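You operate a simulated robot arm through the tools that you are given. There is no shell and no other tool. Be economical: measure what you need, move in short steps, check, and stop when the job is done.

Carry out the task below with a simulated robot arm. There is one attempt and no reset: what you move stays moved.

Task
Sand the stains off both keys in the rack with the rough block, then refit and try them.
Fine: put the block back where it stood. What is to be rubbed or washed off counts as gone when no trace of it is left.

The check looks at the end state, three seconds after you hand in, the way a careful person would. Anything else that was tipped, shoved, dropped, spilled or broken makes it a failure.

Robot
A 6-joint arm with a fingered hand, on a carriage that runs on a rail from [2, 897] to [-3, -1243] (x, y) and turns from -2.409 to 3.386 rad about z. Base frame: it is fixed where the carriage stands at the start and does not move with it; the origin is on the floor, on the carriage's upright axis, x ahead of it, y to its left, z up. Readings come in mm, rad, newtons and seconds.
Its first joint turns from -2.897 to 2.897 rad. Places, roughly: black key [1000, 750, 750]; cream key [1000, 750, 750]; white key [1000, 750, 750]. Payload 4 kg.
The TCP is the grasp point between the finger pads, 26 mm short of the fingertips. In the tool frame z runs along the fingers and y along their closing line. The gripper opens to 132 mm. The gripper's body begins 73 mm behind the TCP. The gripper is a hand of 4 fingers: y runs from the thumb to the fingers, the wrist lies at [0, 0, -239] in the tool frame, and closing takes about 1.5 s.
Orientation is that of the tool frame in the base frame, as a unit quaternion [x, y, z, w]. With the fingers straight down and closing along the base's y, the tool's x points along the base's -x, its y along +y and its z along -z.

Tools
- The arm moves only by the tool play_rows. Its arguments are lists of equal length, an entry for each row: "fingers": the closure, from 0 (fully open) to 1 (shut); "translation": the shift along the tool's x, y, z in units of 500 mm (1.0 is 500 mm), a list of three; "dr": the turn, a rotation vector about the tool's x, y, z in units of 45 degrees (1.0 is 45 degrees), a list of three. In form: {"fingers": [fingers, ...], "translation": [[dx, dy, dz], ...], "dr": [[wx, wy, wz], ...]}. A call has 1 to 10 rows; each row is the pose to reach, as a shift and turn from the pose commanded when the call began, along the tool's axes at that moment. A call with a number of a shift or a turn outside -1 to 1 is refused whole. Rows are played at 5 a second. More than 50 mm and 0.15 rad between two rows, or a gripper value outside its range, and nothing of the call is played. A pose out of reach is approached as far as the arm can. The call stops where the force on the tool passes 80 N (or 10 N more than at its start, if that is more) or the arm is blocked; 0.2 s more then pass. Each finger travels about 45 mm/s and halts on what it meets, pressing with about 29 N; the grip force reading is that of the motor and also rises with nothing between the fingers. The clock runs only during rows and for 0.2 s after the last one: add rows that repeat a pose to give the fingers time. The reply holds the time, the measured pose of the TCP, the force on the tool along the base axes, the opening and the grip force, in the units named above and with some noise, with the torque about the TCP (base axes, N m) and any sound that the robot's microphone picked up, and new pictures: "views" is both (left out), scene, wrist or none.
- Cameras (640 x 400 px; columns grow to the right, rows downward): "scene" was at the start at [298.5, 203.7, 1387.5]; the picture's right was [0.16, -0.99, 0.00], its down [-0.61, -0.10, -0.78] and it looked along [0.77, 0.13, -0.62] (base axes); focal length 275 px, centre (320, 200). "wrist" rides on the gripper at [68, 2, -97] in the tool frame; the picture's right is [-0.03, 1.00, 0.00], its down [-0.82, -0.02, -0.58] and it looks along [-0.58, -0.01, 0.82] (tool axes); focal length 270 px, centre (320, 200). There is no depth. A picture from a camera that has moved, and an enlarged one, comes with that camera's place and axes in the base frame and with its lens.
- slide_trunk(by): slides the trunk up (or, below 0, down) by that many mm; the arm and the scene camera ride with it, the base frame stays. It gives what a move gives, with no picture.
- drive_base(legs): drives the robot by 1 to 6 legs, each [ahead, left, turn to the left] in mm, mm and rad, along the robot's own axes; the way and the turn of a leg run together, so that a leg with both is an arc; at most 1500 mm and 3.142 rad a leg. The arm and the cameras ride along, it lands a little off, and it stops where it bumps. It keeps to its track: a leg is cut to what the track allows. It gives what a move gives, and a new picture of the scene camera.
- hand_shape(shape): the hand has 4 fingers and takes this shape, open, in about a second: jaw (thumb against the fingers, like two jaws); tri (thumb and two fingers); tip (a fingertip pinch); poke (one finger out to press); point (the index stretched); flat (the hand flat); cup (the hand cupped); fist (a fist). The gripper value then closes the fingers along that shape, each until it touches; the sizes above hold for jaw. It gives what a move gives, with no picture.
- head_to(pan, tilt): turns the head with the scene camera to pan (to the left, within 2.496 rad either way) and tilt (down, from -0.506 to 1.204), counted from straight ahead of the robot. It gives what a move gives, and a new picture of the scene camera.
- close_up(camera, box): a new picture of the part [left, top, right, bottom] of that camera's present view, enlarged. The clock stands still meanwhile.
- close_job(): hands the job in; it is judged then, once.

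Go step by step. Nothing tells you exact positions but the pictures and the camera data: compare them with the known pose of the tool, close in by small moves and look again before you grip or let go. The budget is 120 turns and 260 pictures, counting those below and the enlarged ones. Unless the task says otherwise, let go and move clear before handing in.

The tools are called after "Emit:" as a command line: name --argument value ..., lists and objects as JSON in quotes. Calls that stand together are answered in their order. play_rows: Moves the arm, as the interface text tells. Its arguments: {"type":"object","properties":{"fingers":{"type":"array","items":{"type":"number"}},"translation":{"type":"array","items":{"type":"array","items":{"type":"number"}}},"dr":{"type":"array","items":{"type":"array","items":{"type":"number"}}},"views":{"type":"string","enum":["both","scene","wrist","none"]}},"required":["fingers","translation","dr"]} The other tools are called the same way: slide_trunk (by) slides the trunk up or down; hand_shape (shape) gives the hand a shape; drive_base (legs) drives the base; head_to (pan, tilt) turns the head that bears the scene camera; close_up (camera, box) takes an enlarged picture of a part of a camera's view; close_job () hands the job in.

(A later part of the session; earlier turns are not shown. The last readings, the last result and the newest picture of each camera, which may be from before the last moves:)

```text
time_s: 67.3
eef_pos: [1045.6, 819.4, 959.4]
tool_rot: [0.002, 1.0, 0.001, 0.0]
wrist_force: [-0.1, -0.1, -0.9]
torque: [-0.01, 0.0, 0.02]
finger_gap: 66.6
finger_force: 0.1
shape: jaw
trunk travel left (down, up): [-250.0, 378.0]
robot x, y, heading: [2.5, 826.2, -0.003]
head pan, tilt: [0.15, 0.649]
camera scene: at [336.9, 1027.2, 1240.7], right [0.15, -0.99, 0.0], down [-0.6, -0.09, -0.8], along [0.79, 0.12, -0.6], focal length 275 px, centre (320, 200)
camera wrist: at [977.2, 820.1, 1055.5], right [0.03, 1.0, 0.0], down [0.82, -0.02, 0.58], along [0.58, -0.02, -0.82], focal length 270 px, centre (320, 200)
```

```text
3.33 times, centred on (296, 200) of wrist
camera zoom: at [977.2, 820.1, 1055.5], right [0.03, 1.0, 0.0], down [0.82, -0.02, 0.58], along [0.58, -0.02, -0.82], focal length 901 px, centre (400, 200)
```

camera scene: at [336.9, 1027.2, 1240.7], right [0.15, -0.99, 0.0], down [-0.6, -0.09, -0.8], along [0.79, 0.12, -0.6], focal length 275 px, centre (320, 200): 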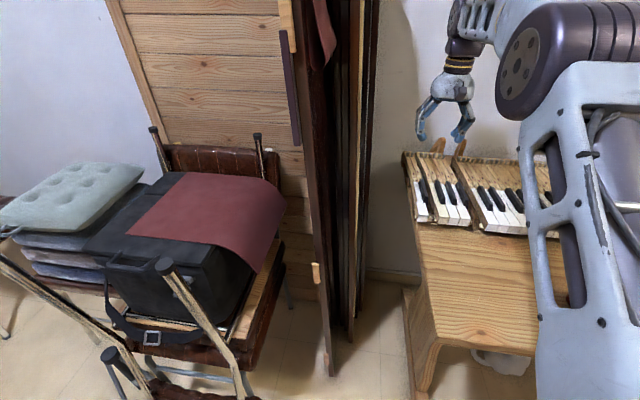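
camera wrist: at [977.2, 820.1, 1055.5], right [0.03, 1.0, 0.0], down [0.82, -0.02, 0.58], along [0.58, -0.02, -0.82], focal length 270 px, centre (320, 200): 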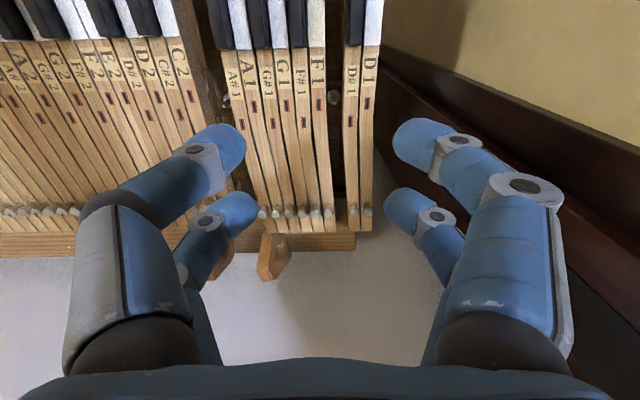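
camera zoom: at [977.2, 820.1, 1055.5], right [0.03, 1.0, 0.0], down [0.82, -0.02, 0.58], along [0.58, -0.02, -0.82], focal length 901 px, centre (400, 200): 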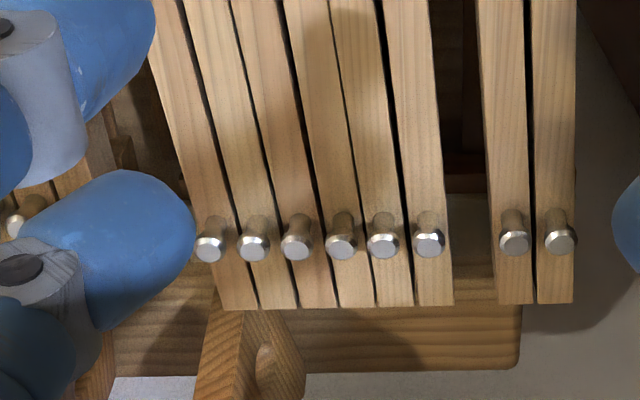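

Pins measured: E1 at (1044, 829.7) and B1 at (1043, 735.7). Now I'll retract and drive to the rack to fetch E1.

Emit:
play_rows --fingers '[0.5, 0.5, 0.5, 0.5, 0.5, 0.5, 0.5, 0.5]' --translation '[[0.08, 0, -0.05], [0.16, 0, -0.1], [0.24, 0, -0.1], [0.32, 0, -0.1], [0.4, 0, -0.1], [0.48, 0, -0.1], [0.56, 0, -0.1], [0.64, 0, -0.1]]' --dr '[[0, 0, 0], [0, 0, 0], [0, 0, 0], [0, 0, 0], [0, 0, 0], [0, 0, 0], [0, 0, 0], [0, 0, 0]]' --views "none"

Emit:
drive_base --legs '[[0, -700, 0]]'

Emit:
play_rows --fingers '[0.5, 0.5, 0.5, 0.5, 0.5, 0.5, 0.5, 0.5]' --translation '[[0, 0, 0], [0, 0, 0], [0, 0, 0], [0, 0, 0], [0, 0, 0], [0, 0, 0], [0, 0, 0], [0, 0, 0]]' --dr '[[0, 0, -0.14], [0, 0, -0.28], [0, 0, -0.42], [0, 0, -0.56], [0, 0, -0.7], [0, 0, -0.84], [0, 0, -1.0], [0, 0, -1.0]]' --views "none"

Emit:
play_rows --fingers '[0.5, 0.5, 0.5, 0.5, 0.5, 0.5, 0.5, 0.5]' --translation '[[0, 0, 0], [0, 0, 0], [0, 0, 0], [0, 0, 0], [0, 0, 0], [0, 0, 0], [0, 0, 0], [0, 0, 0]]' --dr '[[0, 0, -0.14], [0, 0, -0.28], [0, 0, -0.42], [0, 0, -0.56], [0, 0, -0.7], [0, 0, -0.84], [0, 0, -1.0], [0, 0, -1.0]]'

```text
time_s: 69.1
eef_pos: [723.9, 818.5, 1007.3]
tool_rot: [0.003, 1.0, -0.001, 0.001]
wrist_force: [-1.2, 0.0, -0.5]
torque: [-0.02, 0.04, 0.03]
finger_gap: 66.4
finger_force: 0.0
shape: jaw
trunk travel left (down, up): [-250.0, 378.0]
robot x, y, heading: [-4.7, 821.1, -0.007]
head pan, tilt: [0.15, 0.649]
```

```text
time_s: 73.0
eef_pos: [723.9, 93.9, 1007.2]
tool_rot: [0.004, 1.0, -0.001, 0.0]
wrist_force: [0.5, 0.3, 0.0]
torque: [-0.03, 0.0, 0.0]
finger_gap: 66.5
finger_force: 0.0
shape: jaw
trunk travel left (down, up): [-250.0, 378.0]
robot x, y, heading: [-0.9, 103.6, -0.005]
head pan, tilt: [0.15, 0.649]
camera scene: at [336.0, 304.3, 1240.6], right [0.14, -0.99, 0.0], down [-0.6, -0.09, -0.8], along [0.79, 0.11, -0.6], focal length 275 px, centre (320, 200)
```

scene: 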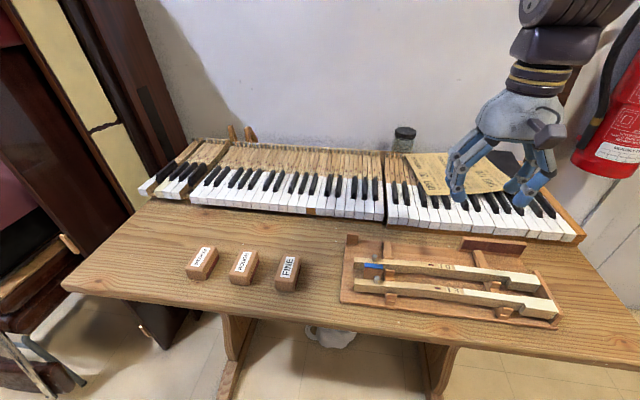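

```text
time_s: 74.8
eef_pos: [723.2, 96.0, 1006.6]
tool_rot: [-0.38, 0.925, 0.0, 0.0]
wrist_force: [-0.1, -0.4, 0.1]
torque: [0.02, -0.01, 0.0]
finger_gap: 66.5
finger_force: 0.2
shape: jaw
trunk travel left (down, up): [-250.0, 378.0]
robot x, y, heading: [0.1, 101.4, -0.006]
head pan, tilt: [0.15, 0.649]
```

```text
time_s: 76.6
eef_pos: [719.3, 134.7, 1005.0]
tool_rot: [-0.698, 0.716, -0.008, -0.007]
wrist_force: [0.0, 0.0, 0.2]
torque: [-0.02, -0.01, -0.01]
finger_gap: 66.5
finger_force: 0.1
shape: jaw
out of reach, approached as far as the arm can: row 7, 8
trunk travel left (down, up): [-250.0, 378.0]
robot x, y, heading: [1.4, 101.6, -0.008]
head pan, tilt: [0.15, 0.649]
camera scene: at [336.0, 304.2, 1240.6], right [0.14, -0.99, 0.0], down [-0.6, -0.09, -0.8], along [0.79, 0.11, -0.6], focal length 275 px, centre (320, 200)
camera wrist: at [715.9, 67.9, 1101.8], right [-1.0, 0.05, 0.0], down [0.04, 0.83, 0.56], along [0.03, 0.56, -0.83], focal length 270 px, centre (320, 200)
```

scene: 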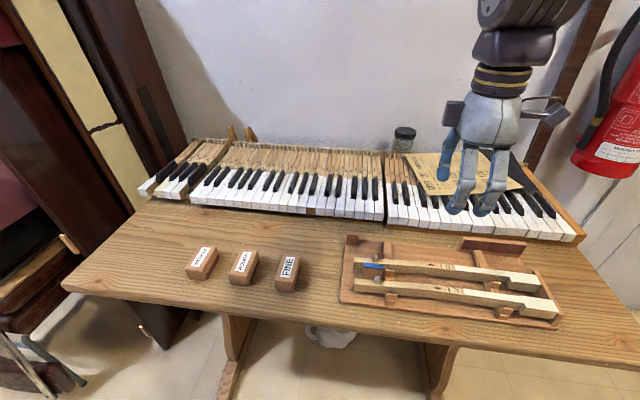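
wrist: 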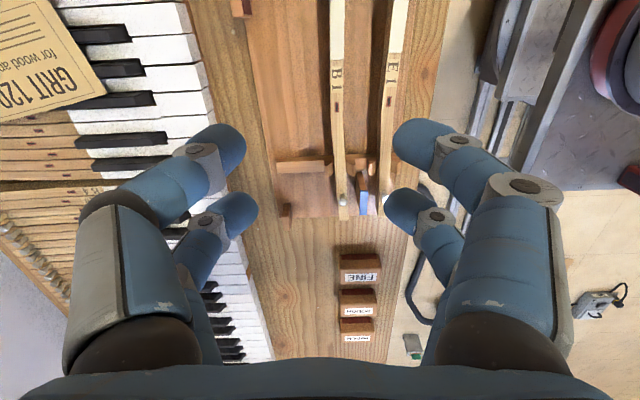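

The wrist hit a joint limit just short of 90°. Driving right eases it, and the arm can then reach left toward the key.

Emit:
drive_base --legs '[[0, -270, 0]]'

Emit:
play_rows --fingers '[0.5, 0.5, 0.5, 0.5, 0.5, 0.5, 0.5, 0.5]' --translation '[[-0.08, 0.02, 0], [-0.16, 0.04, 0], [-0.24, 0.06, 0], [-0.32, 0.08, 0], [-0.4, 0.1, 0], [-0.48, 0.12, 0], [-0.55, 0.14, 0], [-0.55, 0.14, 0]]' --dr '[[0, 0, 0], [0, 0, 0], [0, 0, 0], [0, 0, 0], [0, 0, 0], [0, 0, 0], [0, 0, 0], [0, 0, 0]]'

```text
time_s: 78.5
eef_pos: [719.6, -131.7, 1004.5]
tool_rot: [-0.697, 0.717, -0.009, -0.007]
wrist_force: [0.1, 0.4, 0.1]
torque: [0.04, -0.03, 0.01]
finger_gap: 66.4
finger_force: 0.0
shape: jaw
trunk travel left (down, up): [-250.0, 378.0]
robot x, y, heading: [-2.4, -164.3, -0.009]
head pan, tilt: [0.15, 0.649]
camera scene: at [335.3, 37.9, 1240.6], right [0.14, -0.99, 0.0], down [-0.6, -0.09, -0.8], along [0.79, 0.11, -0.6], focal length 275 px, centre (320, 200)
```

scene: 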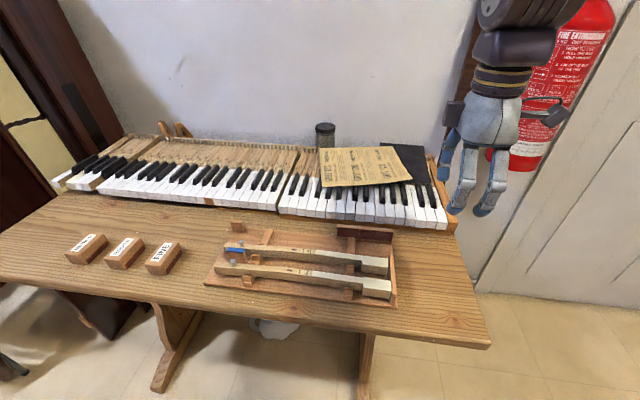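

```text
time_s: 80.3
eef_pos: [658.9, 145.1, 997.4]
tool_rot: [-0.697, 0.717, -0.008, -0.006]
wrist_force: [0.5, -0.6, 1.1]
torque: [-0.02, 0.01, 0.0]
finger_gap: 66.6
finger_force: 0.0
shape: jaw
trunk travel left (down, up): [-250.0, 378.0]
robot x, y, heading: [1.3, -160.6, -0.005]
head pan, tilt: [0.15, 0.649]
camera scene: at [335.3, 37.9, 1240.7], right [0.14, -0.99, 0.0], down [-0.6, -0.09, -0.8], along [0.79, 0.11, -0.6], focal length 275 px, centre (320, 200)
camera wrist: at [653.3, 77.9, 1095.7], right [-1.0, 0.05, 0.0], down [0.04, 0.83, 0.56], along [0.03, 0.56, -0.83], focal length 270 px, centre (320, 200)
```

scene: 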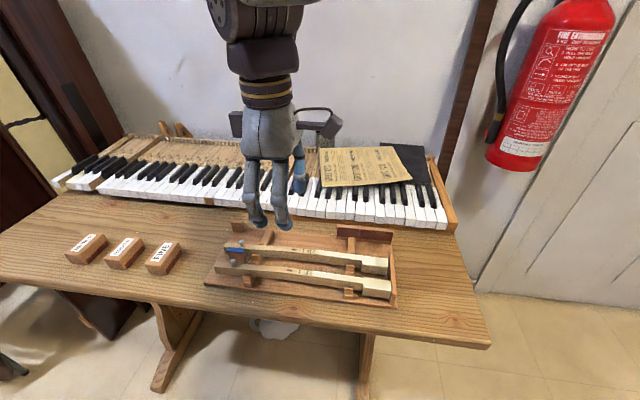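
wrist: 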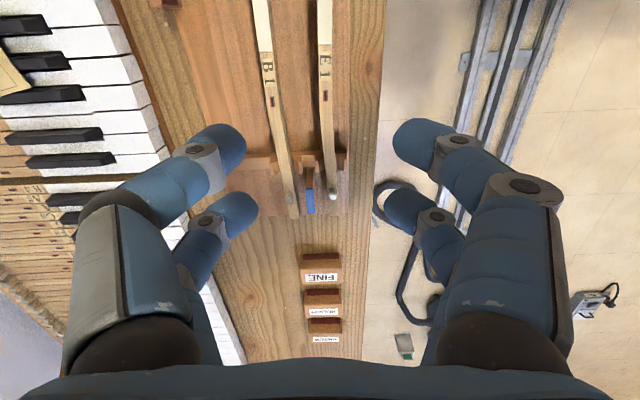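

I'll correct the small orientation error and lower toward E1's mortise, then measure.

Emit:
play_rows --fingers '[0.5, 0.5, 0.55, 0.6, 0.6, 0.6]' --translation '[[0, 0.012, 0.05], [0, 0.012, 0.1], [0, 0.012, 0.15], [0, 0.012, 0.15], [0, 0.012, 0.15], [0, 0.012, 0.15]]' --dr '[[-0.003, -0.026, -0.036], [-0.003, -0.026, -0.036], [-0.003, -0.026, -0.036], [-0.003, -0.026, -0.036], [-0.003, -0.026, -0.036], [-0.003, -0.026, -0.036]]' --views "wrist"

Emit:
close_up --camera "wrist" --box '[240, 0, 400, 100]'

Emit:
close_up --camera "wrist" --box '[240, 100, 400, 200]'

```text
time_s: 81.7
eef_pos: [651.1, 144.1, 924.8]
tool_rot: [0.708, -0.706, 0.0, 0.0]
wrist_force: [0.5, -0.2, 0.3]
torque: [0.03, 0.03, 0.03]
finger_gap: 53.3
finger_force: 0.0
shape: jaw
trunk travel left (down, up): [-250.0, 378.0]
robot x, y, heading: [-3.6, -162.1, -0.009]
head pan, tilt: [0.15, 0.649]
camera wrist: at [648.7, 74.7, 1020.6], right [-1.0, 0.02, 0.0], down [0.02, 0.82, 0.58], along [0.01, 0.58, -0.82], focal length 270 px, centre (320, 200)
```

wrist: 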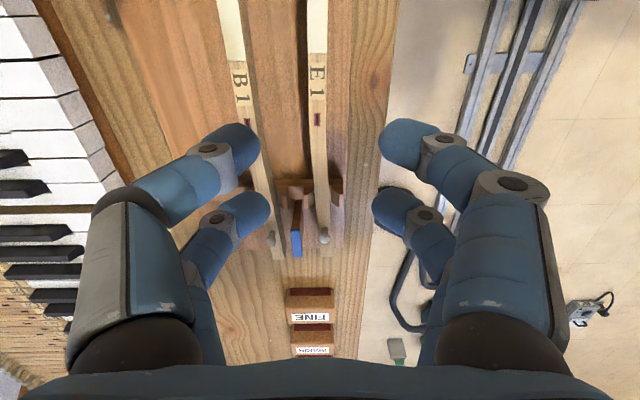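

```text
4.00 times, centred on (320, 50) of wrist
camera zoom: at [648.7, 74.7, 1020.6], right [-1.0, 0.02, 0.0], down [0.02, 0.82, 0.58], along [0.01, 0.58, -0.82], focal length 1081 px, centre (320, 800)
```

zoom: 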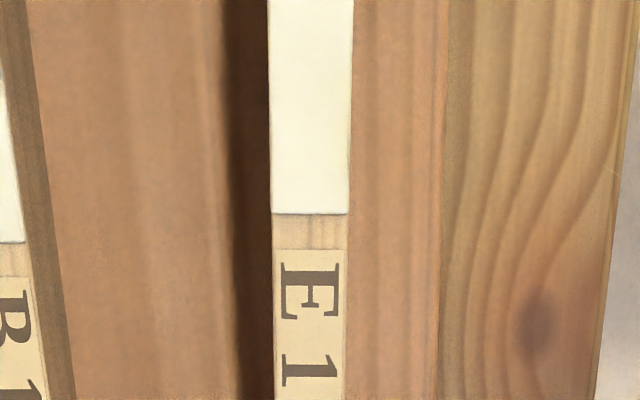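

```text
4.00 times, centred on (320, 150) of wrist
camera zoom: at [648.7, 74.7, 1020.6], right [-1.0, 0.02, 0.0], down [0.02, 0.82, 0.58], along [0.01, 0.58, -0.82], focal length 1081 px, centre (320, 400)
```

zoom: 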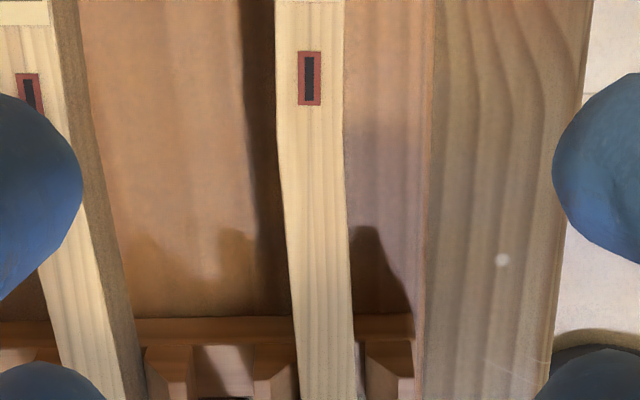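

E1's mortise is at about (652, 143) and the key is yawed by roughly 0.03 rad. I'll match that yaw, narrow the fingers and go down to just above the key to verify height.

Emit:
play_rows --fingers '[0.65, 0.7, 0.7, 0.7, 0.7]' --translation '[[0.002, -0.002, 0.04], [0.002, -0.002, 0.08], [0.002, -0.002, 0.12], [0.002, -0.002, 0.14], [0.002, -0.002, 0.14]]' --dr '[[0, 0, 0.036], [0, 0, 0.036], [0, 0, 0.036], [0, 0, 0.036], [0, 0, 0.036]]' --views "wrist"

Emit:
close_up --camera "scene" --box '[220, 200, 348, 280]'

Emit:
close_up --camera "wrist" --box '[200, 80, 440, 230]'

```text
time_s: 82.9
eef_pos: [653.3, 142.3, 854.4]
tool_rot: [-0.697, 0.717, 0.0, -0.001]
wrist_force: [0.1, -0.1, 0.4]
torque: [-0.02, -0.02, -0.02]
finger_gap: 39.9
finger_force: 0.0
shape: jaw
trunk travel left (down, up): [-250.0, 378.0]
robot x, y, heading: [1.6, -163.4, -0.004]
head pan, tilt: [0.15, 0.649]
camera wrist: at [648.1, 73.3, 951.0], right [-1.0, 0.05, 0.0], down [0.04, 0.82, 0.58], along [0.03, 0.58, -0.82], focal length 270 px, centre (320, 200)
```

wrist: 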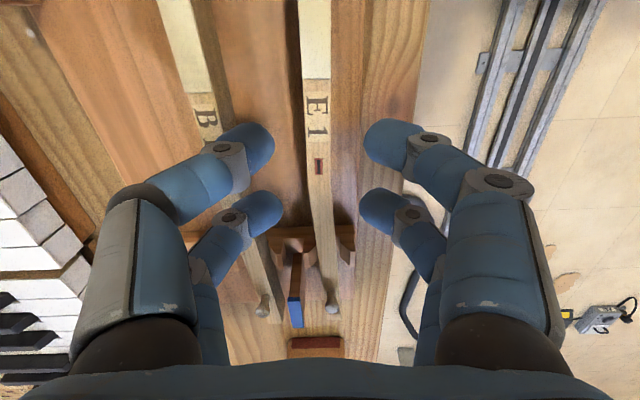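

```text
5.00 times, centred on (284, 240) of scene
camera zoom: at [335.3, 37.9, 1240.7], right [0.14, -0.99, 0.0], down [-0.6, -0.09, -0.8], along [0.79, 0.11, -0.6], focal length 1374 px, centre (500, 0)
```

zoom: 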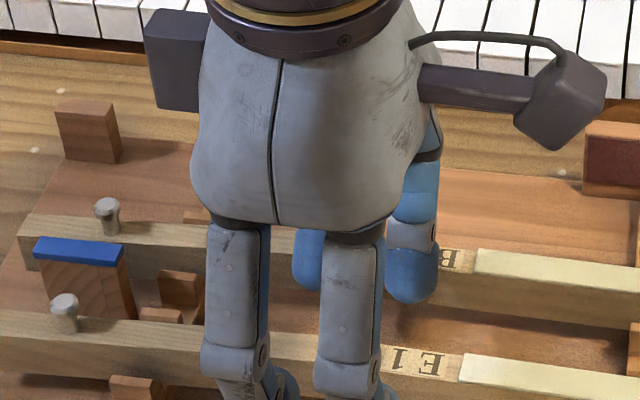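

```text
2.67 times, centred on (320, 155) of wrist
camera zoom: at [648.1, 73.3, 951.0], right [-1.0, 0.05, 0.0], down [0.04, 0.82, 0.58], along [0.03, 0.58, -0.82], focal length 721 px, centre (320, 320)
```

zoom: 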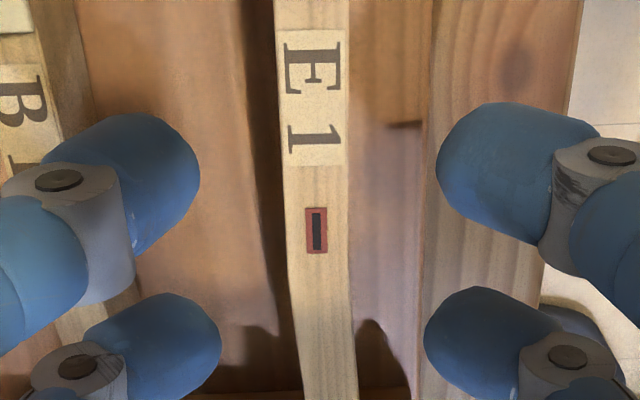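

Alignment is good and the key top is at z≈820. I'll go down so the tips straddle the top ~10 mm of the key and close.

Emit:
play_rows --fingers '[0.7, 0.7, 0.7, 0.75, 0.8, 0.85, 0.9, 0.95, 0.98, 0.98]' --translation '[[0, 0, 0.018], [0, 0, 0.037], [0, 0, 0.037], [0, 0, 0.037], [0, 0, 0.037], [0, 0, 0.037], [0, 0, 0.037], [0, 0, 0.037], [0, 0, 0.037], [0, 0, 0.037]]' --dr '[[0, 0, 0], [0, 0, 0], [0, 0, 0], [0, 0, 0], [0, 0, 0], [0, 0, 0], [0, 0, 0], [0, 0, 0], [0, 0, 0], [0, 0, 0]]' --views "wrist"

Emit:
close_up --camera "wrist" --box '[200, 80, 440, 230]'

Emit:
close_up --camera "scene" --box '[220, 200, 348, 280]'

```text
time_s: 85.1
eef_pos: [651.9, 142.0, 834.6]
tool_rot: [-0.697, 0.717, 0.0, 0.0]
wrist_force: [0.2, -0.3, -0.3]
torque: [-0.03, -0.01, 0.04]
finger_gap: 7.4
finger_force: 29.1
shape: jaw
trunk travel left (down, up): [-250.0, 378.0]
robot x, y, heading: [-2.5, -165.9, -0.011]
head pan, tilt: [0.15, 0.649]
camera wrist: at [648.1, 73.8, 931.4], right [-1.0, 0.05, 0.0], down [0.04, 0.82, 0.58], along [0.03, 0.58, -0.82], focal length 270 px, centre (320, 200)
```

wrist: 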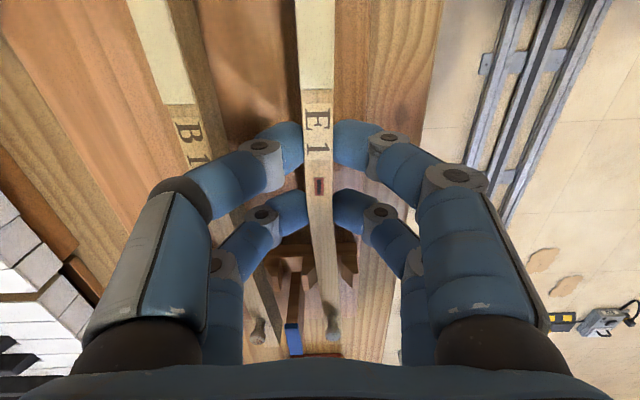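

```text
2.67 times, centred on (320, 155) of wrist
camera zoom: at [648.1, 73.8, 931.4], right [-1.0, 0.05, 0.0], down [0.04, 0.82, 0.58], along [0.03, 0.58, -0.82], focal length 721 px, centre (320, 320)
```

zoom: 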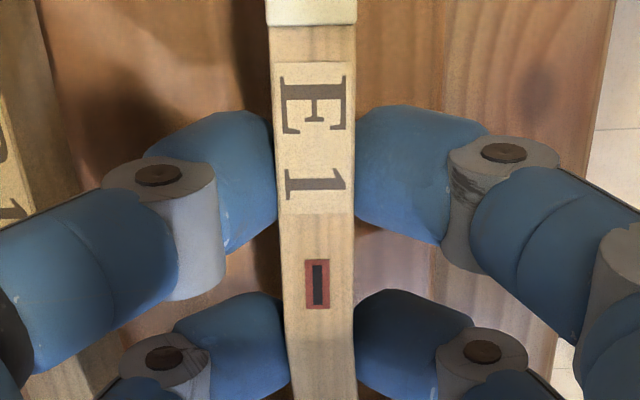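

```text
5.00 times, centred on (284, 240) of scene
camera zoom: at [335.3, 37.9, 1240.6], right [0.14, -0.99, 0.0], down [-0.6, -0.09, -0.8], along [0.79, 0.11, -0.6], focal length 1374 px, centre (500, 0)
```

zoom: 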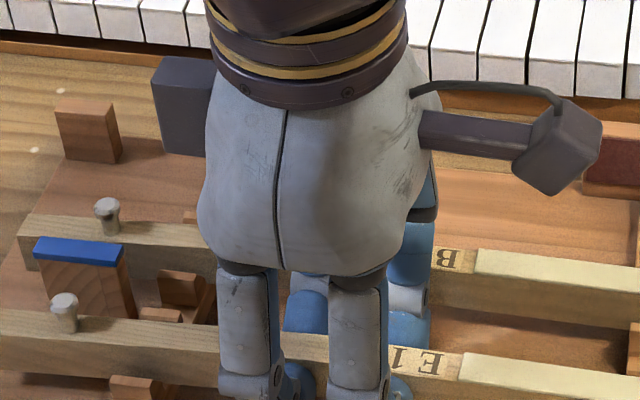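

E1 is gripped at its mortise. Lifting gently.

Emit:
play_rows --fingers '[0.98, 0.98, 0.98, 0.98, 0.98, 0.98]' --translation '[[0, 0, -0.02], [0, 0, -0.06], [0, 0, -0.12], [0, 0, -0.2], [0, 0, -0.28], [0, 0, -0.28]]' --dr '[[0, 0, 0], [0, 0, 0], [0, 0, 0], [0, 0, 0], [0, 0, 0], [0, 0, 0]]'

```text
time_s: 86.5
eef_pos: [652.0, 142.8, 974.1]
tool_rot: [-0.697, 0.717, 0.0, 0.0]
wrist_force: [-0.2, -1.3, -0.6]
torque: [-0.01, -0.01, 0.03]
finger_gap: 7.4
finger_force: 28.5
shape: jaw
trunk travel left (down, up): [-250.0, 378.0]
robot x, y, heading: [-0.7, -165.5, -0.011]
head pan, tilt: [0.15, 0.649]
camera scene: at [335.3, 37.9, 1240.6], right [0.14, -0.99, 0.0], down [-0.6, -0.09, -0.8], along [0.79, 0.11, -0.6], focal length 275 px, centre (320, 200)
camera wrist: at [647.8, 74.5, 1070.9], right [-1.0, 0.05, 0.0], down [0.04, 0.82, 0.58], along [0.03, 0.58, -0.82], focal length 270 px, centre (320, 200)
```

scene: 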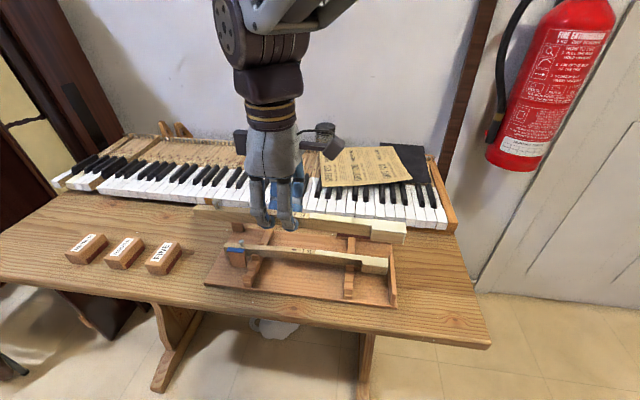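
wrist: 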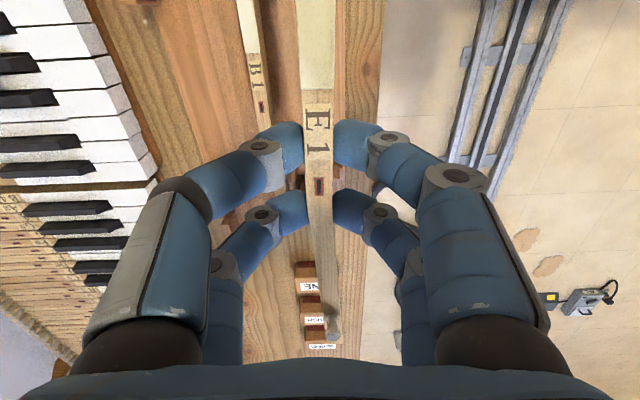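

The key is held level and firm. I'll turn the hand 90° so the head faces the robot.

Emit:
play_rows --fingers '[0.98, 0.98, 0.98, 0.98, 0.98, 0.98, 0.98, 0.98]' --translation '[[0, 0, -0.02], [0, 0, -0.04], [0, 0, -0.06], [0, 0, -0.06], [0, 0, -0.06], [0, 0, -0.06], [0, 0, -0.06], [0, 0, -0.06]]' --dr '[[0, 0, 0.14], [0, 0, 0.28], [0, 0, 0.42], [0, 0, 0.56], [0, 0, 0.7], [0, 0, 0.84], [0, 0, 1.0], [0, 0, 1.0]]' --views "none"

Emit:
play_rows --fingers '[0.98, 0.98, 0.98, 0.98, 0.98, 0.98, 0.98, 0.98]' --translation '[[0, 0, 0], [0, 0, 0], [0, 0, 0], [0, 0, 0], [0, 0, 0], [0, 0, 0], [0, 0, 0], [0, 0, 0]]' --dr '[[0, 0, 0.14], [0, 0, 0.28], [0, 0, 0.42], [0, 0, 0.56], [0, 0, 0.7], [0, 0, 0.84], [0, 0, 1.0], [0, 0, 1.0]]'

```text
time_s: 88.3
eef_pos: [652.8, 141.8, 1005.4]
tool_rot: [-0.369, 0.929, 0.0, 0.0]
wrist_force: [-1.5, -0.2, -0.5]
torque: [-0.01, 0.0, 0.03]
finger_gap: 7.5
finger_force: 29.3
shape: jaw
trunk travel left (down, up): [-250.0, 378.0]
robot x, y, heading: [-0.0, -158.7, -0.009]
head pan, tilt: [0.15, 0.649]
```

```text
time_s: 90.1
eef_pos: [652.9, 141.6, 1005.2]
tool_rot: [0.014, 1.0, -0.001, 0.0]
wrist_force: [1.0, -0.1, -0.4]
torque: [0.02, 0.0, -0.02]
finger_gap: 7.5
finger_force: 29.1
shape: jaw
trunk travel left (down, up): [-250.0, 378.0]
robot x, y, heading: [1.6, -168.2, -0.009]
head pan, tilt: [0.15, 0.649]
camera scene: at [335.3, 37.9, 1240.6], right [0.14, -0.99, 0.0], down [-0.6, -0.09, -0.8], along [0.79, 0.11, -0.6], focal length 275 px, centre (320, 200)
camera wrist: at [583.3, 146.0, 1100.8], right [0.05, 1.0, 0.0], down [0.82, -0.04, 0.58], along [0.58, -0.03, -0.82], focal length 270 px, centre (320, 200)
```

scene: 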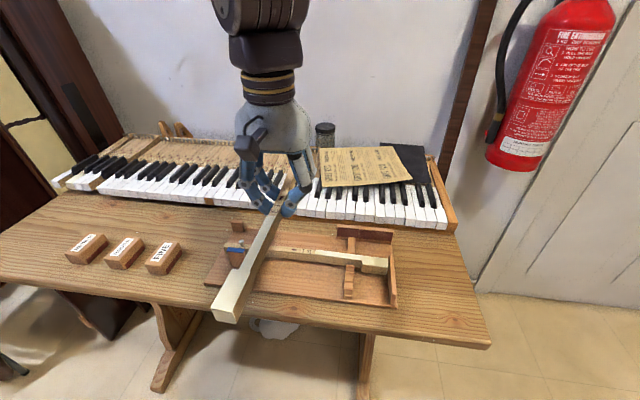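
wrist: 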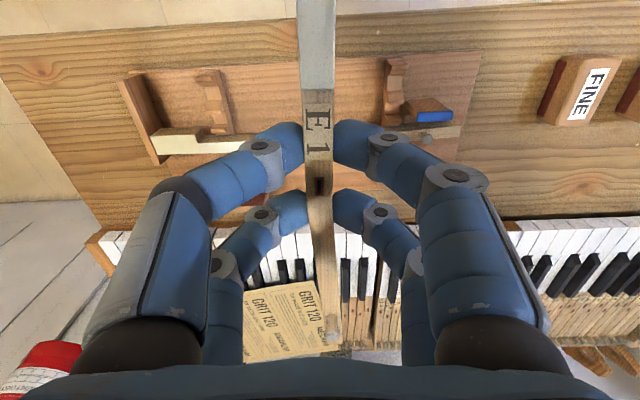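

I'll bring the arm square to the robot, then drive left to the E1 slot.

Emit:
play_rows --fingers '[0.98, 0.98, 0.98, 0.98, 0.98, 0.98, 0.98, 0.98]' --translation '[[0, -0.08, 0], [0, -0.16, 0], [0, -0.24, 0], [0, -0.32, 0], [0, -0.4, 0], [0, -0.48, 0], [0, -0.56, 0], [0, -0.6, 0]]' --dr '[[0, 0, 0], [0, 0, 0], [0, 0, 0], [0, 0, 0], [0, 0, 0], [0, 0, 0], [0, 0, 0], [0, 0, 0]]' --views "none"

Emit:
drive_base --legs '[[0, 985, 0]]'

```text
time_s: 91.9
eef_pos: [643.7, -157.8, 1005.2]
tool_rot: [0.013, 1.0, 0.0, -0.001]
wrist_force: [-0.4, 1.1, -1.4]
torque: [0.03, 0.02, 0.01]
finger_gap: 7.4
finger_force: 29.4
shape: jaw
trunk travel left (down, up): [-250.0, 378.0]
robot x, y, heading: [-1.4, -161.7, -0.005]
head pan, tilt: [0.15, 0.649]
```

```text
time_s: 97.0
eef_pos: [646.9, 830.7, 1003.5]
tool_rot: [0.007, 1.0, 0.0, 0.0]
wrist_force: [-0.2, 0.0, -1.1]
torque: [-0.02, 0.04, 0.01]
finger_gap: 7.5
finger_force: 29.0
shape: jaw
trunk travel left (down, up): [-250.0, 378.0]
robot x, y, heading: [0.1, 819.4, 0.008]
head pan, tilt: [0.15, 0.649]
camera scene: at [334.8, 1022.6, 1240.6], right [0.16, -0.99, 0.0], down [-0.6, -0.09, -0.8], along [0.79, 0.12, -0.6], focal length 275 px, centre (320, 200)
```

scene: 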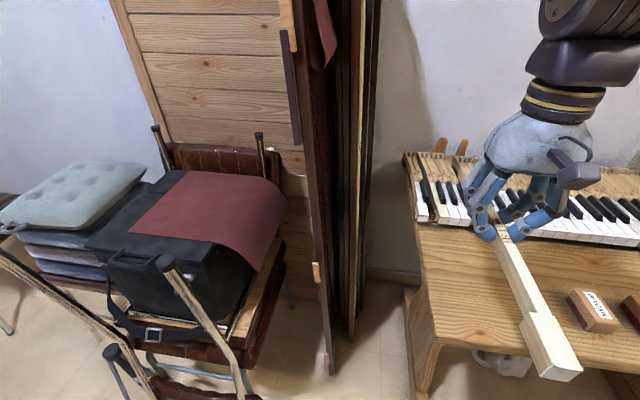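

Emit:
play_rows --fingers '[0.98, 0.98, 0.98, 0.98, 0.98, 0.98, 0.98, 0.98, 0.98, 0.98]' --translation '[[-0.08, 0.002, 0], [-0.16, 0.004, 0], [-0.24, 0.006, 0.02], [-0.32, 0.008, 0.04], [-0.4, 0.01, 0.06], [-0.48, 0.01, 0.08], [-0.56, 0.01, 0.1], [-0.64, 0.01, 0.12], [-0.72, 0.01, 0.14], [-0.794, 0.01, 0.14]]' --dr '[[0, 0, 0], [0, 0, 0], [0, 0, 0], [0, 0, 0], [0, 0, 0], [0, 0, 0], [0, 0, 0], [0, 0, 0], [0, 0, 0], [0, 0, 0]]' --views "none"

Emit:
head_to --pan -0.28 --tilt 0.55

Emit:
close_up --camera "wrist" --box '[0, 0, 640, 400]'

Emit:
close_up --camera "wrist" --box '[220, 0, 420, 125]'

```text
time_s: 99.2
eef_pos: [1043.3, 829.2, 936.2]
tool_rot: [0.007, 1.0, 0.0, 0.001]
wrist_force: [0.2, -0.2, 0.4]
torque: [0.02, 0.01, 0.01]
finger_gap: 7.5
finger_force: 29.0
shape: jaw
trunk travel left (down, up): [-250.0, 378.0]
robot x, y, heading: [2.8, 822.4, 0.005]
head pan, tilt: [0.15, 0.649]
```

```text
time_s: 100.1
eef_pos: [1044.0, 829.4, 934.6]
tool_rot: [0.007, 1.0, 0.0, 0.0]
wrist_force: [0.2, 0.8, -0.7]
torque: [-0.02, 0.05, 0.01]
finger_gap: 7.3
finger_force: 29.2
shape: jaw
trunk travel left (down, up): [-250.0, 378.0]
robot x, y, heading: [1.7, 817.0, 0.009]
head pan, tilt: [-0.279, 0.55]
camera scene: at [335.5, 984.9, 1249.4], right [-0.27, -0.96, 0.0], down [-0.5, 0.14, -0.85], along [0.82, -0.23, -0.52], focal length 275 px, centre (320, 200)
```

scene: 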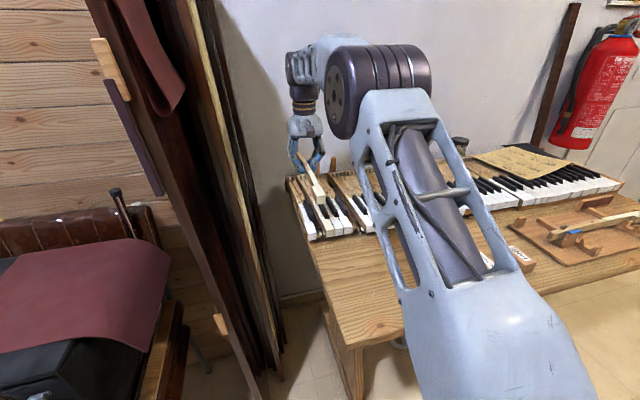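

```text
1.00 times, centred on (320, 200) of wrist (not enlarged: the box is as wide or as high as the picture)
camera zoom: at [975.2, 831.6, 1030.3], right [0.04, 1.0, 0.0], down [0.82, -0.03, 0.58], along [0.58, -0.02, -0.82], focal length 270 px, centre (320, 200)
```

zoom: 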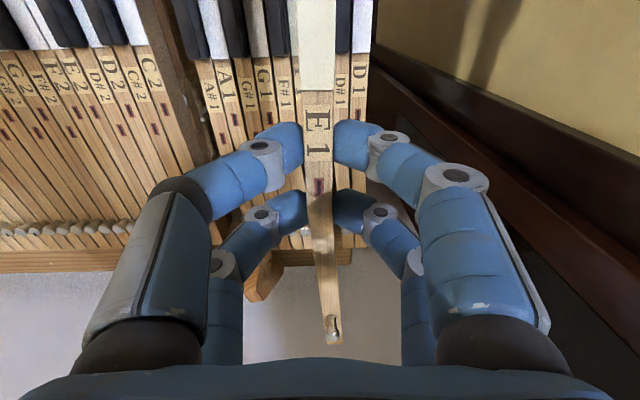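

```text
3.20 times, centred on (320, 62) of wrist
camera zoom: at [975.2, 831.6, 1030.3], right [0.04, 1.0, 0.0], down [0.82, -0.03, 0.58], along [0.58, -0.02, -0.82], focal length 865 px, centre (320, 640)
```

zoom: 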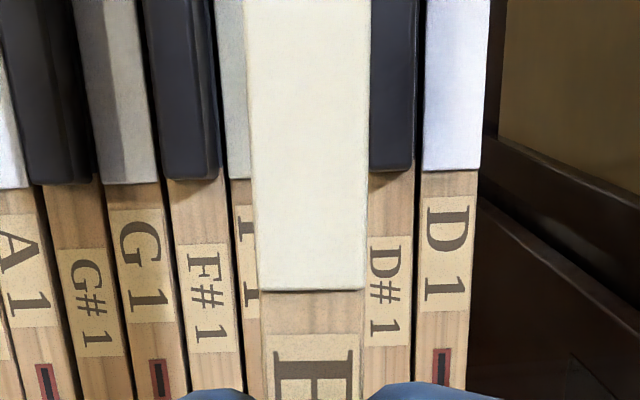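

The view shows the held key yawed about 0.03 rad from the keyboard's direction and about 2 mm low in y. I'll correct both while lowering to just above the black keys.

Emit:
play_rows --fingers '[0.98, 0.98, 0.98, 0.98, 0.98]' --translation '[[0, 0.004, 0], [0, 0.004, 0.05], [0, 0.004, 0.08], [0, 0.004, 0.1], [0, 0.004, 0.1]]' --dr '[[0, 0, -0.042], [0, 0, -0.042], [0, 0, -0.042], [0, 0, -0.042], [0, 0, -0.042]]' --views "wrist"

Emit:
close_up --camera "wrist" --box '[220, 0, 420, 125]'

Emit:
close_up --camera "scene" --box '[280, 160, 376, 220]'

Emit:
close_up --camera "scene" --box '[285, 185, 349, 225]'

```text
time_s: 101.3
eef_pos: [1044.5, 831.5, 885.1]
tool_rot: [-0.009, 1.0, 0.0, 0.0]
wrist_force: [-0.3, 0.8, -0.8]
torque: [-0.01, 0.04, 0.05]
finger_gap: 7.4
finger_force: 29.0
shape: jaw
trunk travel left (down, up): [-250.0, 378.0]
robot x, y, heading: [2.2, 817.6, 0.007]
head pan, tilt: [-0.279, 0.55]
camera wrist: at [974.6, 832.1, 980.3], right [0.01, 1.0, 0.0], down [0.82, 0.0, 0.58], along [0.58, 0.0, -0.82], focal length 270 px, centre (320, 200)
```

wrist: 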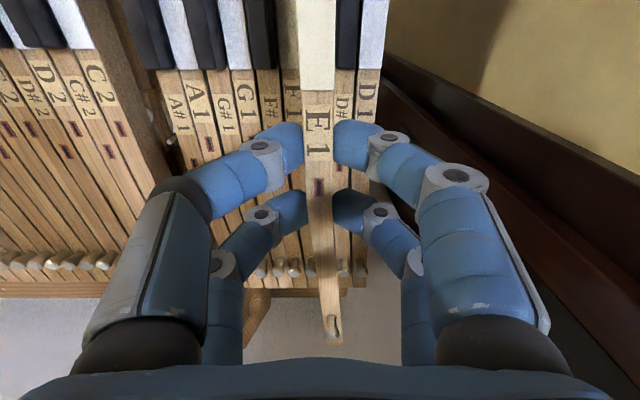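

```text
3.20 times, centred on (320, 62) of wrist
camera zoom: at [974.6, 832.1, 980.3], right [0.01, 1.0, 0.0], down [0.82, 0.0, 0.58], along [0.58, 0.0, -0.82], focal length 865 px, centre (320, 640)
```

zoom: 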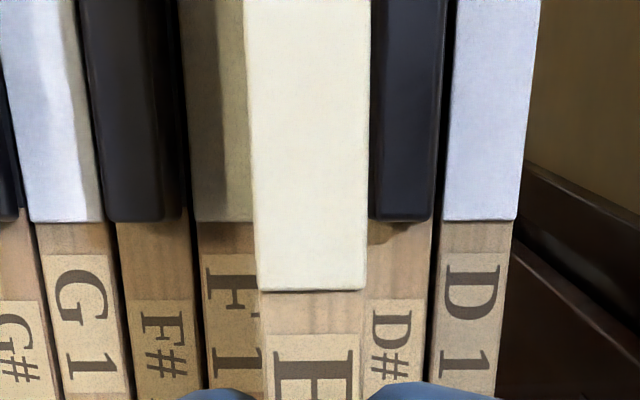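

```text
6.67 times, centred on (328, 190) of scene
camera zoom: at [335.5, 984.8, 1249.4], right [-0.27, -0.96, 0.0], down [-0.5, 0.14, -0.85], along [0.82, -0.23, -0.52], focal length 1832 px, centre (267, 267)
```

zoom: 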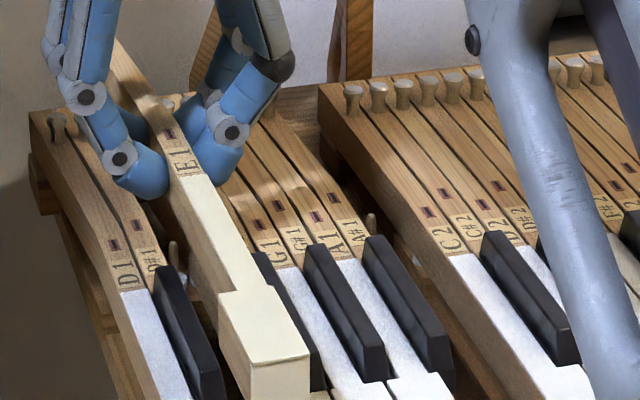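

```text
10.00 times, centred on (317, 205) of scene
camera zoom: at [335.5, 984.8, 1249.4], right [-0.27, -0.96, 0.0], down [-0.5, 0.14, -0.85], along [0.82, -0.23, -0.52], focal length 2747 px, centre (350, 150)
```

zoom: 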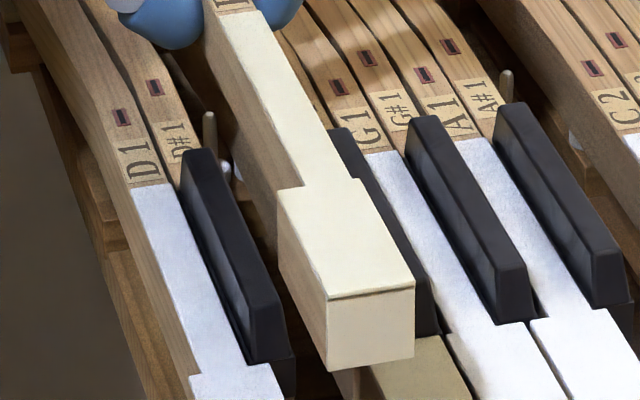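

Yaw now matches the neighbours, and the mortise and slot centre agree within 1 mm. I'll lower to just above pin height and look again.

Emit:
play_rows --fingers '[0.98, 0.98, 0.98, 0.98]' --translation '[[0, 0, 0.02], [0, 0, 0.04], [0, 0, 0.044], [0, 0, 0.044]]' --dr '[[0, 0, 0], [0, 0, 0], [0, 0, 0], [0, 0, 0]]' --views "wrist"

Emit:
close_up --camera "wrist" --box '[220, 0, 420, 125]'

Emit:
close_up --camera "scene" --box '[280, 170, 376, 230]'

Emit:
close_up --camera "scene" --box '[285, 195, 349, 235]'

```text
time_s: 102.3
eef_pos: [1042.6, 832.9, 863.2]
tool_rot: [-0.009, 1.0, -0.001, 0.0]
wrist_force: [0.0, -0.7, -1.1]
torque: [0.02, 0.05, -0.03]
finger_gap: 7.4
finger_force: 29.3
shape: jaw
trunk travel left (down, up): [-250.0, 378.0]
robot x, y, heading: [-2.7, 819.6, 0.005]
head pan, tilt: [-0.279, 0.55]
camera wrist: at [974.0, 832.7, 958.2], right [0.01, 1.0, 0.0], down [0.82, 0.0, 0.58], along [0.58, 0.0, -0.82], focal length 270 px, centre (320, 200)
```

wrist: 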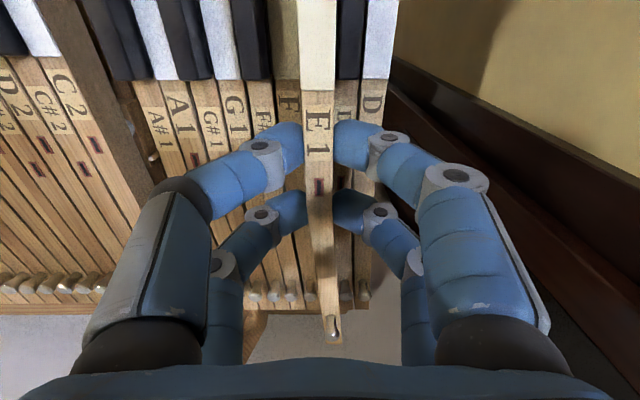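

```text
3.20 times, centred on (320, 62) of wrist
camera zoom: at [974.0, 832.7, 958.2], right [0.01, 1.0, 0.0], down [0.82, 0.0, 0.58], along [0.58, 0.0, -0.82], focal length 865 px, centre (320, 640)
```

zoom: 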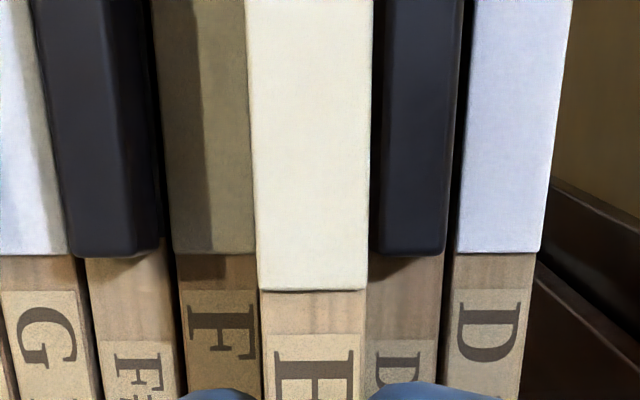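

```text
6.67 times, centred on (328, 200) of scene
camera zoom: at [335.5, 984.8, 1249.4], right [-0.27, -0.96, 0.0], down [-0.5, 0.14, -0.85], along [0.82, -0.23, -0.52], focal length 1832 px, centre (267, 200)
```

zoom: 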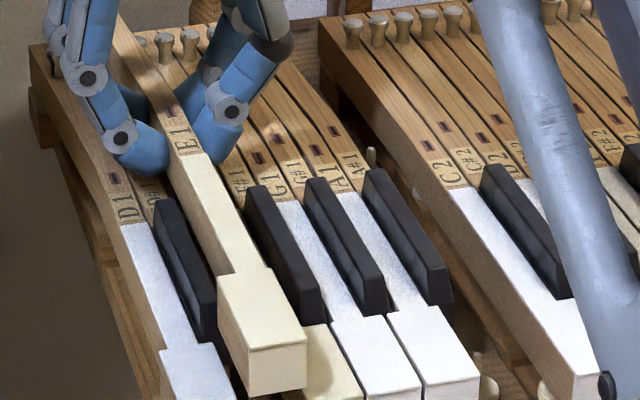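

```text
10.00 times, centred on (317, 215) of scene
camera zoom: at [335.5, 984.8, 1249.4], right [-0.27, -0.96, 0.0], down [-0.5, 0.14, -0.85], along [0.82, -0.23, -0.52], focal length 2747 px, centre (350, 50)
```

zoom: 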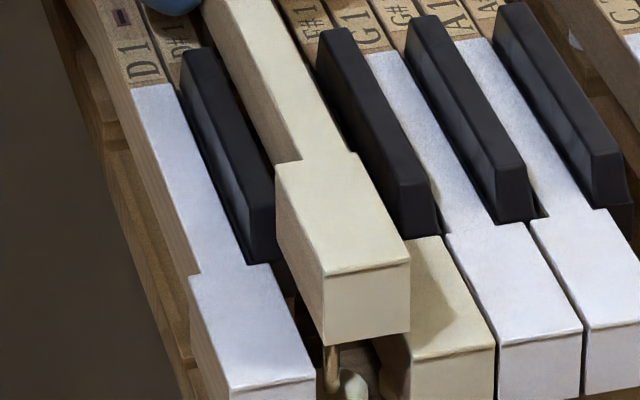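

Alignment looks good in both views. I'll shift 1 mm in x and lower until the fingertips are just above the neighbours' tops.

Emit:
play_rows --fingers '[0.98, 0.98, 0.98, 0.98]' --translation '[[-0.002, 0, 0.008], [-0.002, 0, 0.016], [-0.002, 0, 0.024], [-0.002, 0, 0.024]]' --dr '[[0, 0, 0], [0, 0, 0], [0, 0, 0], [0, 0, 0]]' --views "wrist"

Emit:
close_up --camera "wrist" --box '[220, 0, 420, 125]'

Emit:
close_up --camera "scene" --box '[280, 170, 376, 230]'

Emit:
close_up --camera "scene" --box '[285, 205, 349, 245]'

```text
time_s: 103.3
eef_pos: [1045.5, 831.6, 851.7]
tool_rot: [-0.01, 1.0, 0.0, 0.001]
wrist_force: [-0.8, 0.1, 7.6]
torque: [0.05, -0.04, 0.0]
finger_gap: 7.8
finger_force: 29.0
shape: jaw
trunk travel left (down, up): [-250.0, 378.0]
robot x, y, heading: [4.5, 821.0, 0.008]
head pan, tilt: [-0.279, 0.55]
camera wrist: at [975.2, 832.5, 947.7], right [0.01, 1.0, 0.0], down [0.82, 0.0, 0.58], along [0.58, 0.0, -0.82], focal length 270 px, centre (320, 200)
```

wrist: 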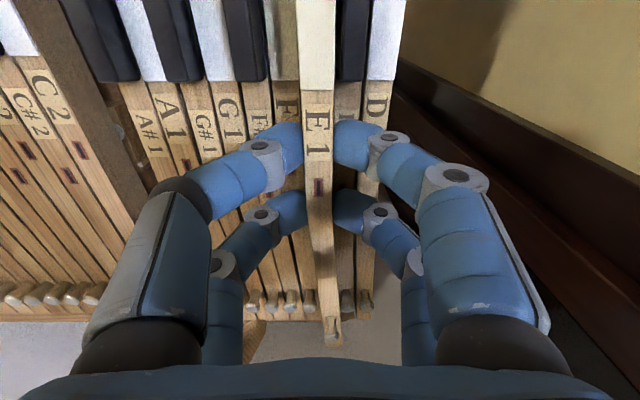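

```text
3.20 times, centred on (320, 62) of wrist
camera zoom: at [975.2, 832.5, 947.7], right [0.01, 1.0, 0.0], down [0.82, 0.0, 0.58], along [0.58, 0.0, -0.82], focal length 865 px, centre (320, 640)
```

zoom: 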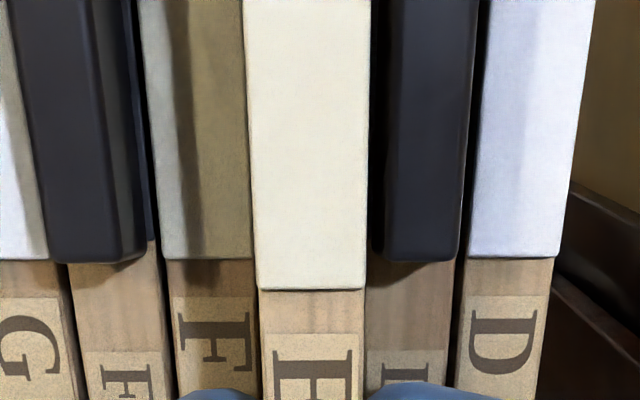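

```text
6.67 times, centred on (328, 200) of scene
camera zoom: at [335.2, 984.9, 1249.6], right [-0.27, -0.96, 0.0], down [-0.5, 0.14, -0.85], along [0.82, -0.23, -0.52], focal length 1832 px, centre (267, 200)
```

zoom: 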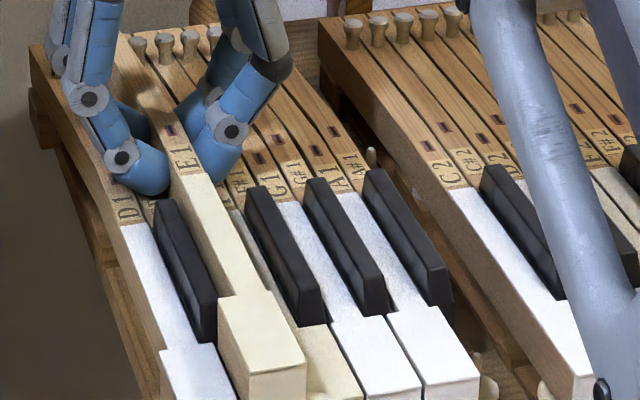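

```text
10.00 times, centred on (317, 225) of scene
camera zoom: at [335.2, 984.9, 1249.6], right [-0.27, -0.96, 0.0], down [-0.5, 0.14, -0.85], along [0.82, -0.23, -0.52], focal length 2747 px, centre (350, -50)
```

zoom: 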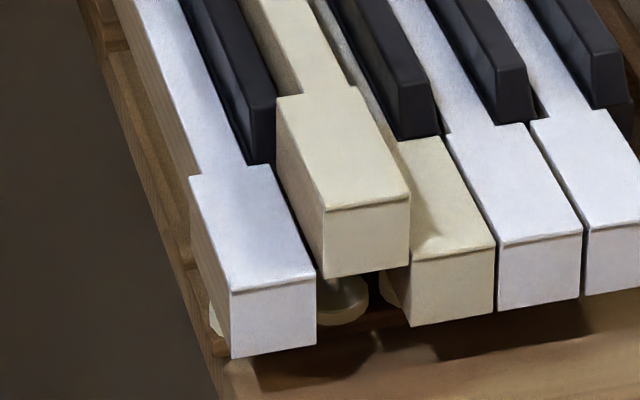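

There's about 7.6 N of contact, probably the balance pin under the key rather than in its mortise. My estimates put the key about 1 mm too far in +y, so I'll lift slightly, shift and feel again.

Emit:
play_rows --fingers '[0.98, 0.98, 0.98]' --translation '[[0, 0, -0.004], [0, -0.002, -0.004], [0, -0.002, -0.001]]' --dr '[[0, 0, 0], [0, 0, 0], [0, 0, 0]]' --views "none"

Emit:
play_rows --fingers '[0.98, 0.98]' --translation '[[0, -0.0015, 0], [0, -0.0015, 0]]' --dr '[[0, 0, 0], [0, 0, 0]]' --views "none"

Emit:
play_rows --fingers '[0.98, 0.98]' --translation '[[0, -0.0015, 0], [0, -0.0015, 0]]' --dr '[[0, 0, 0], [0, 0, 0]]' --views "none"

```text
time_s: 104.1
eef_pos: [1044.5, 830.7, 852.0]
tool_rot: [-0.01, 1.0, 0.0, 0.001]
wrist_force: [-0.4, 0.2, 7.8]
torque: [0.13, -0.07, -0.01]
finger_gap: 7.6
finger_force: 28.7
shape: jaw
trunk travel left (down, up): [-250.0, 378.0]
robot x, y, heading: [2.4, 818.6, 0.01]
head pan, tilt: [-0.279, 0.55]
```

```text
time_s: 104.7
eef_pos: [1044.2, 830.1, 850.1]
tool_rot: [-0.009, 1.0, -0.002, 0.0]
wrist_force: [-0.2, 0.0, -0.8]
torque: [0.02, 0.05, -0.03]
finger_gap: 7.7
finger_force: 28.7
shape: jaw
trunk travel left (down, up): [-250.0, 378.0]
robot x, y, heading: [2.2, 813.9, 0.003]
head pan, tilt: [-0.279, 0.55]
```

```text
time_s: 105.3
eef_pos: [1044.4, 829.5, 851.3]
tool_rot: [-0.01, 1.0, 0.0, 0.0]
wrist_force: [-0.2, 1.5, -1.0]
torque: [0.04, 0.04, -0.04]
finger_gap: 7.8
finger_force: 28.8
shape: jaw
trunk travel left (down, up): [-250.0, 378.0]
robot x, y, heading: [2.7, 817.3, 0.007]
head pan, tilt: [-0.279, 0.55]
```

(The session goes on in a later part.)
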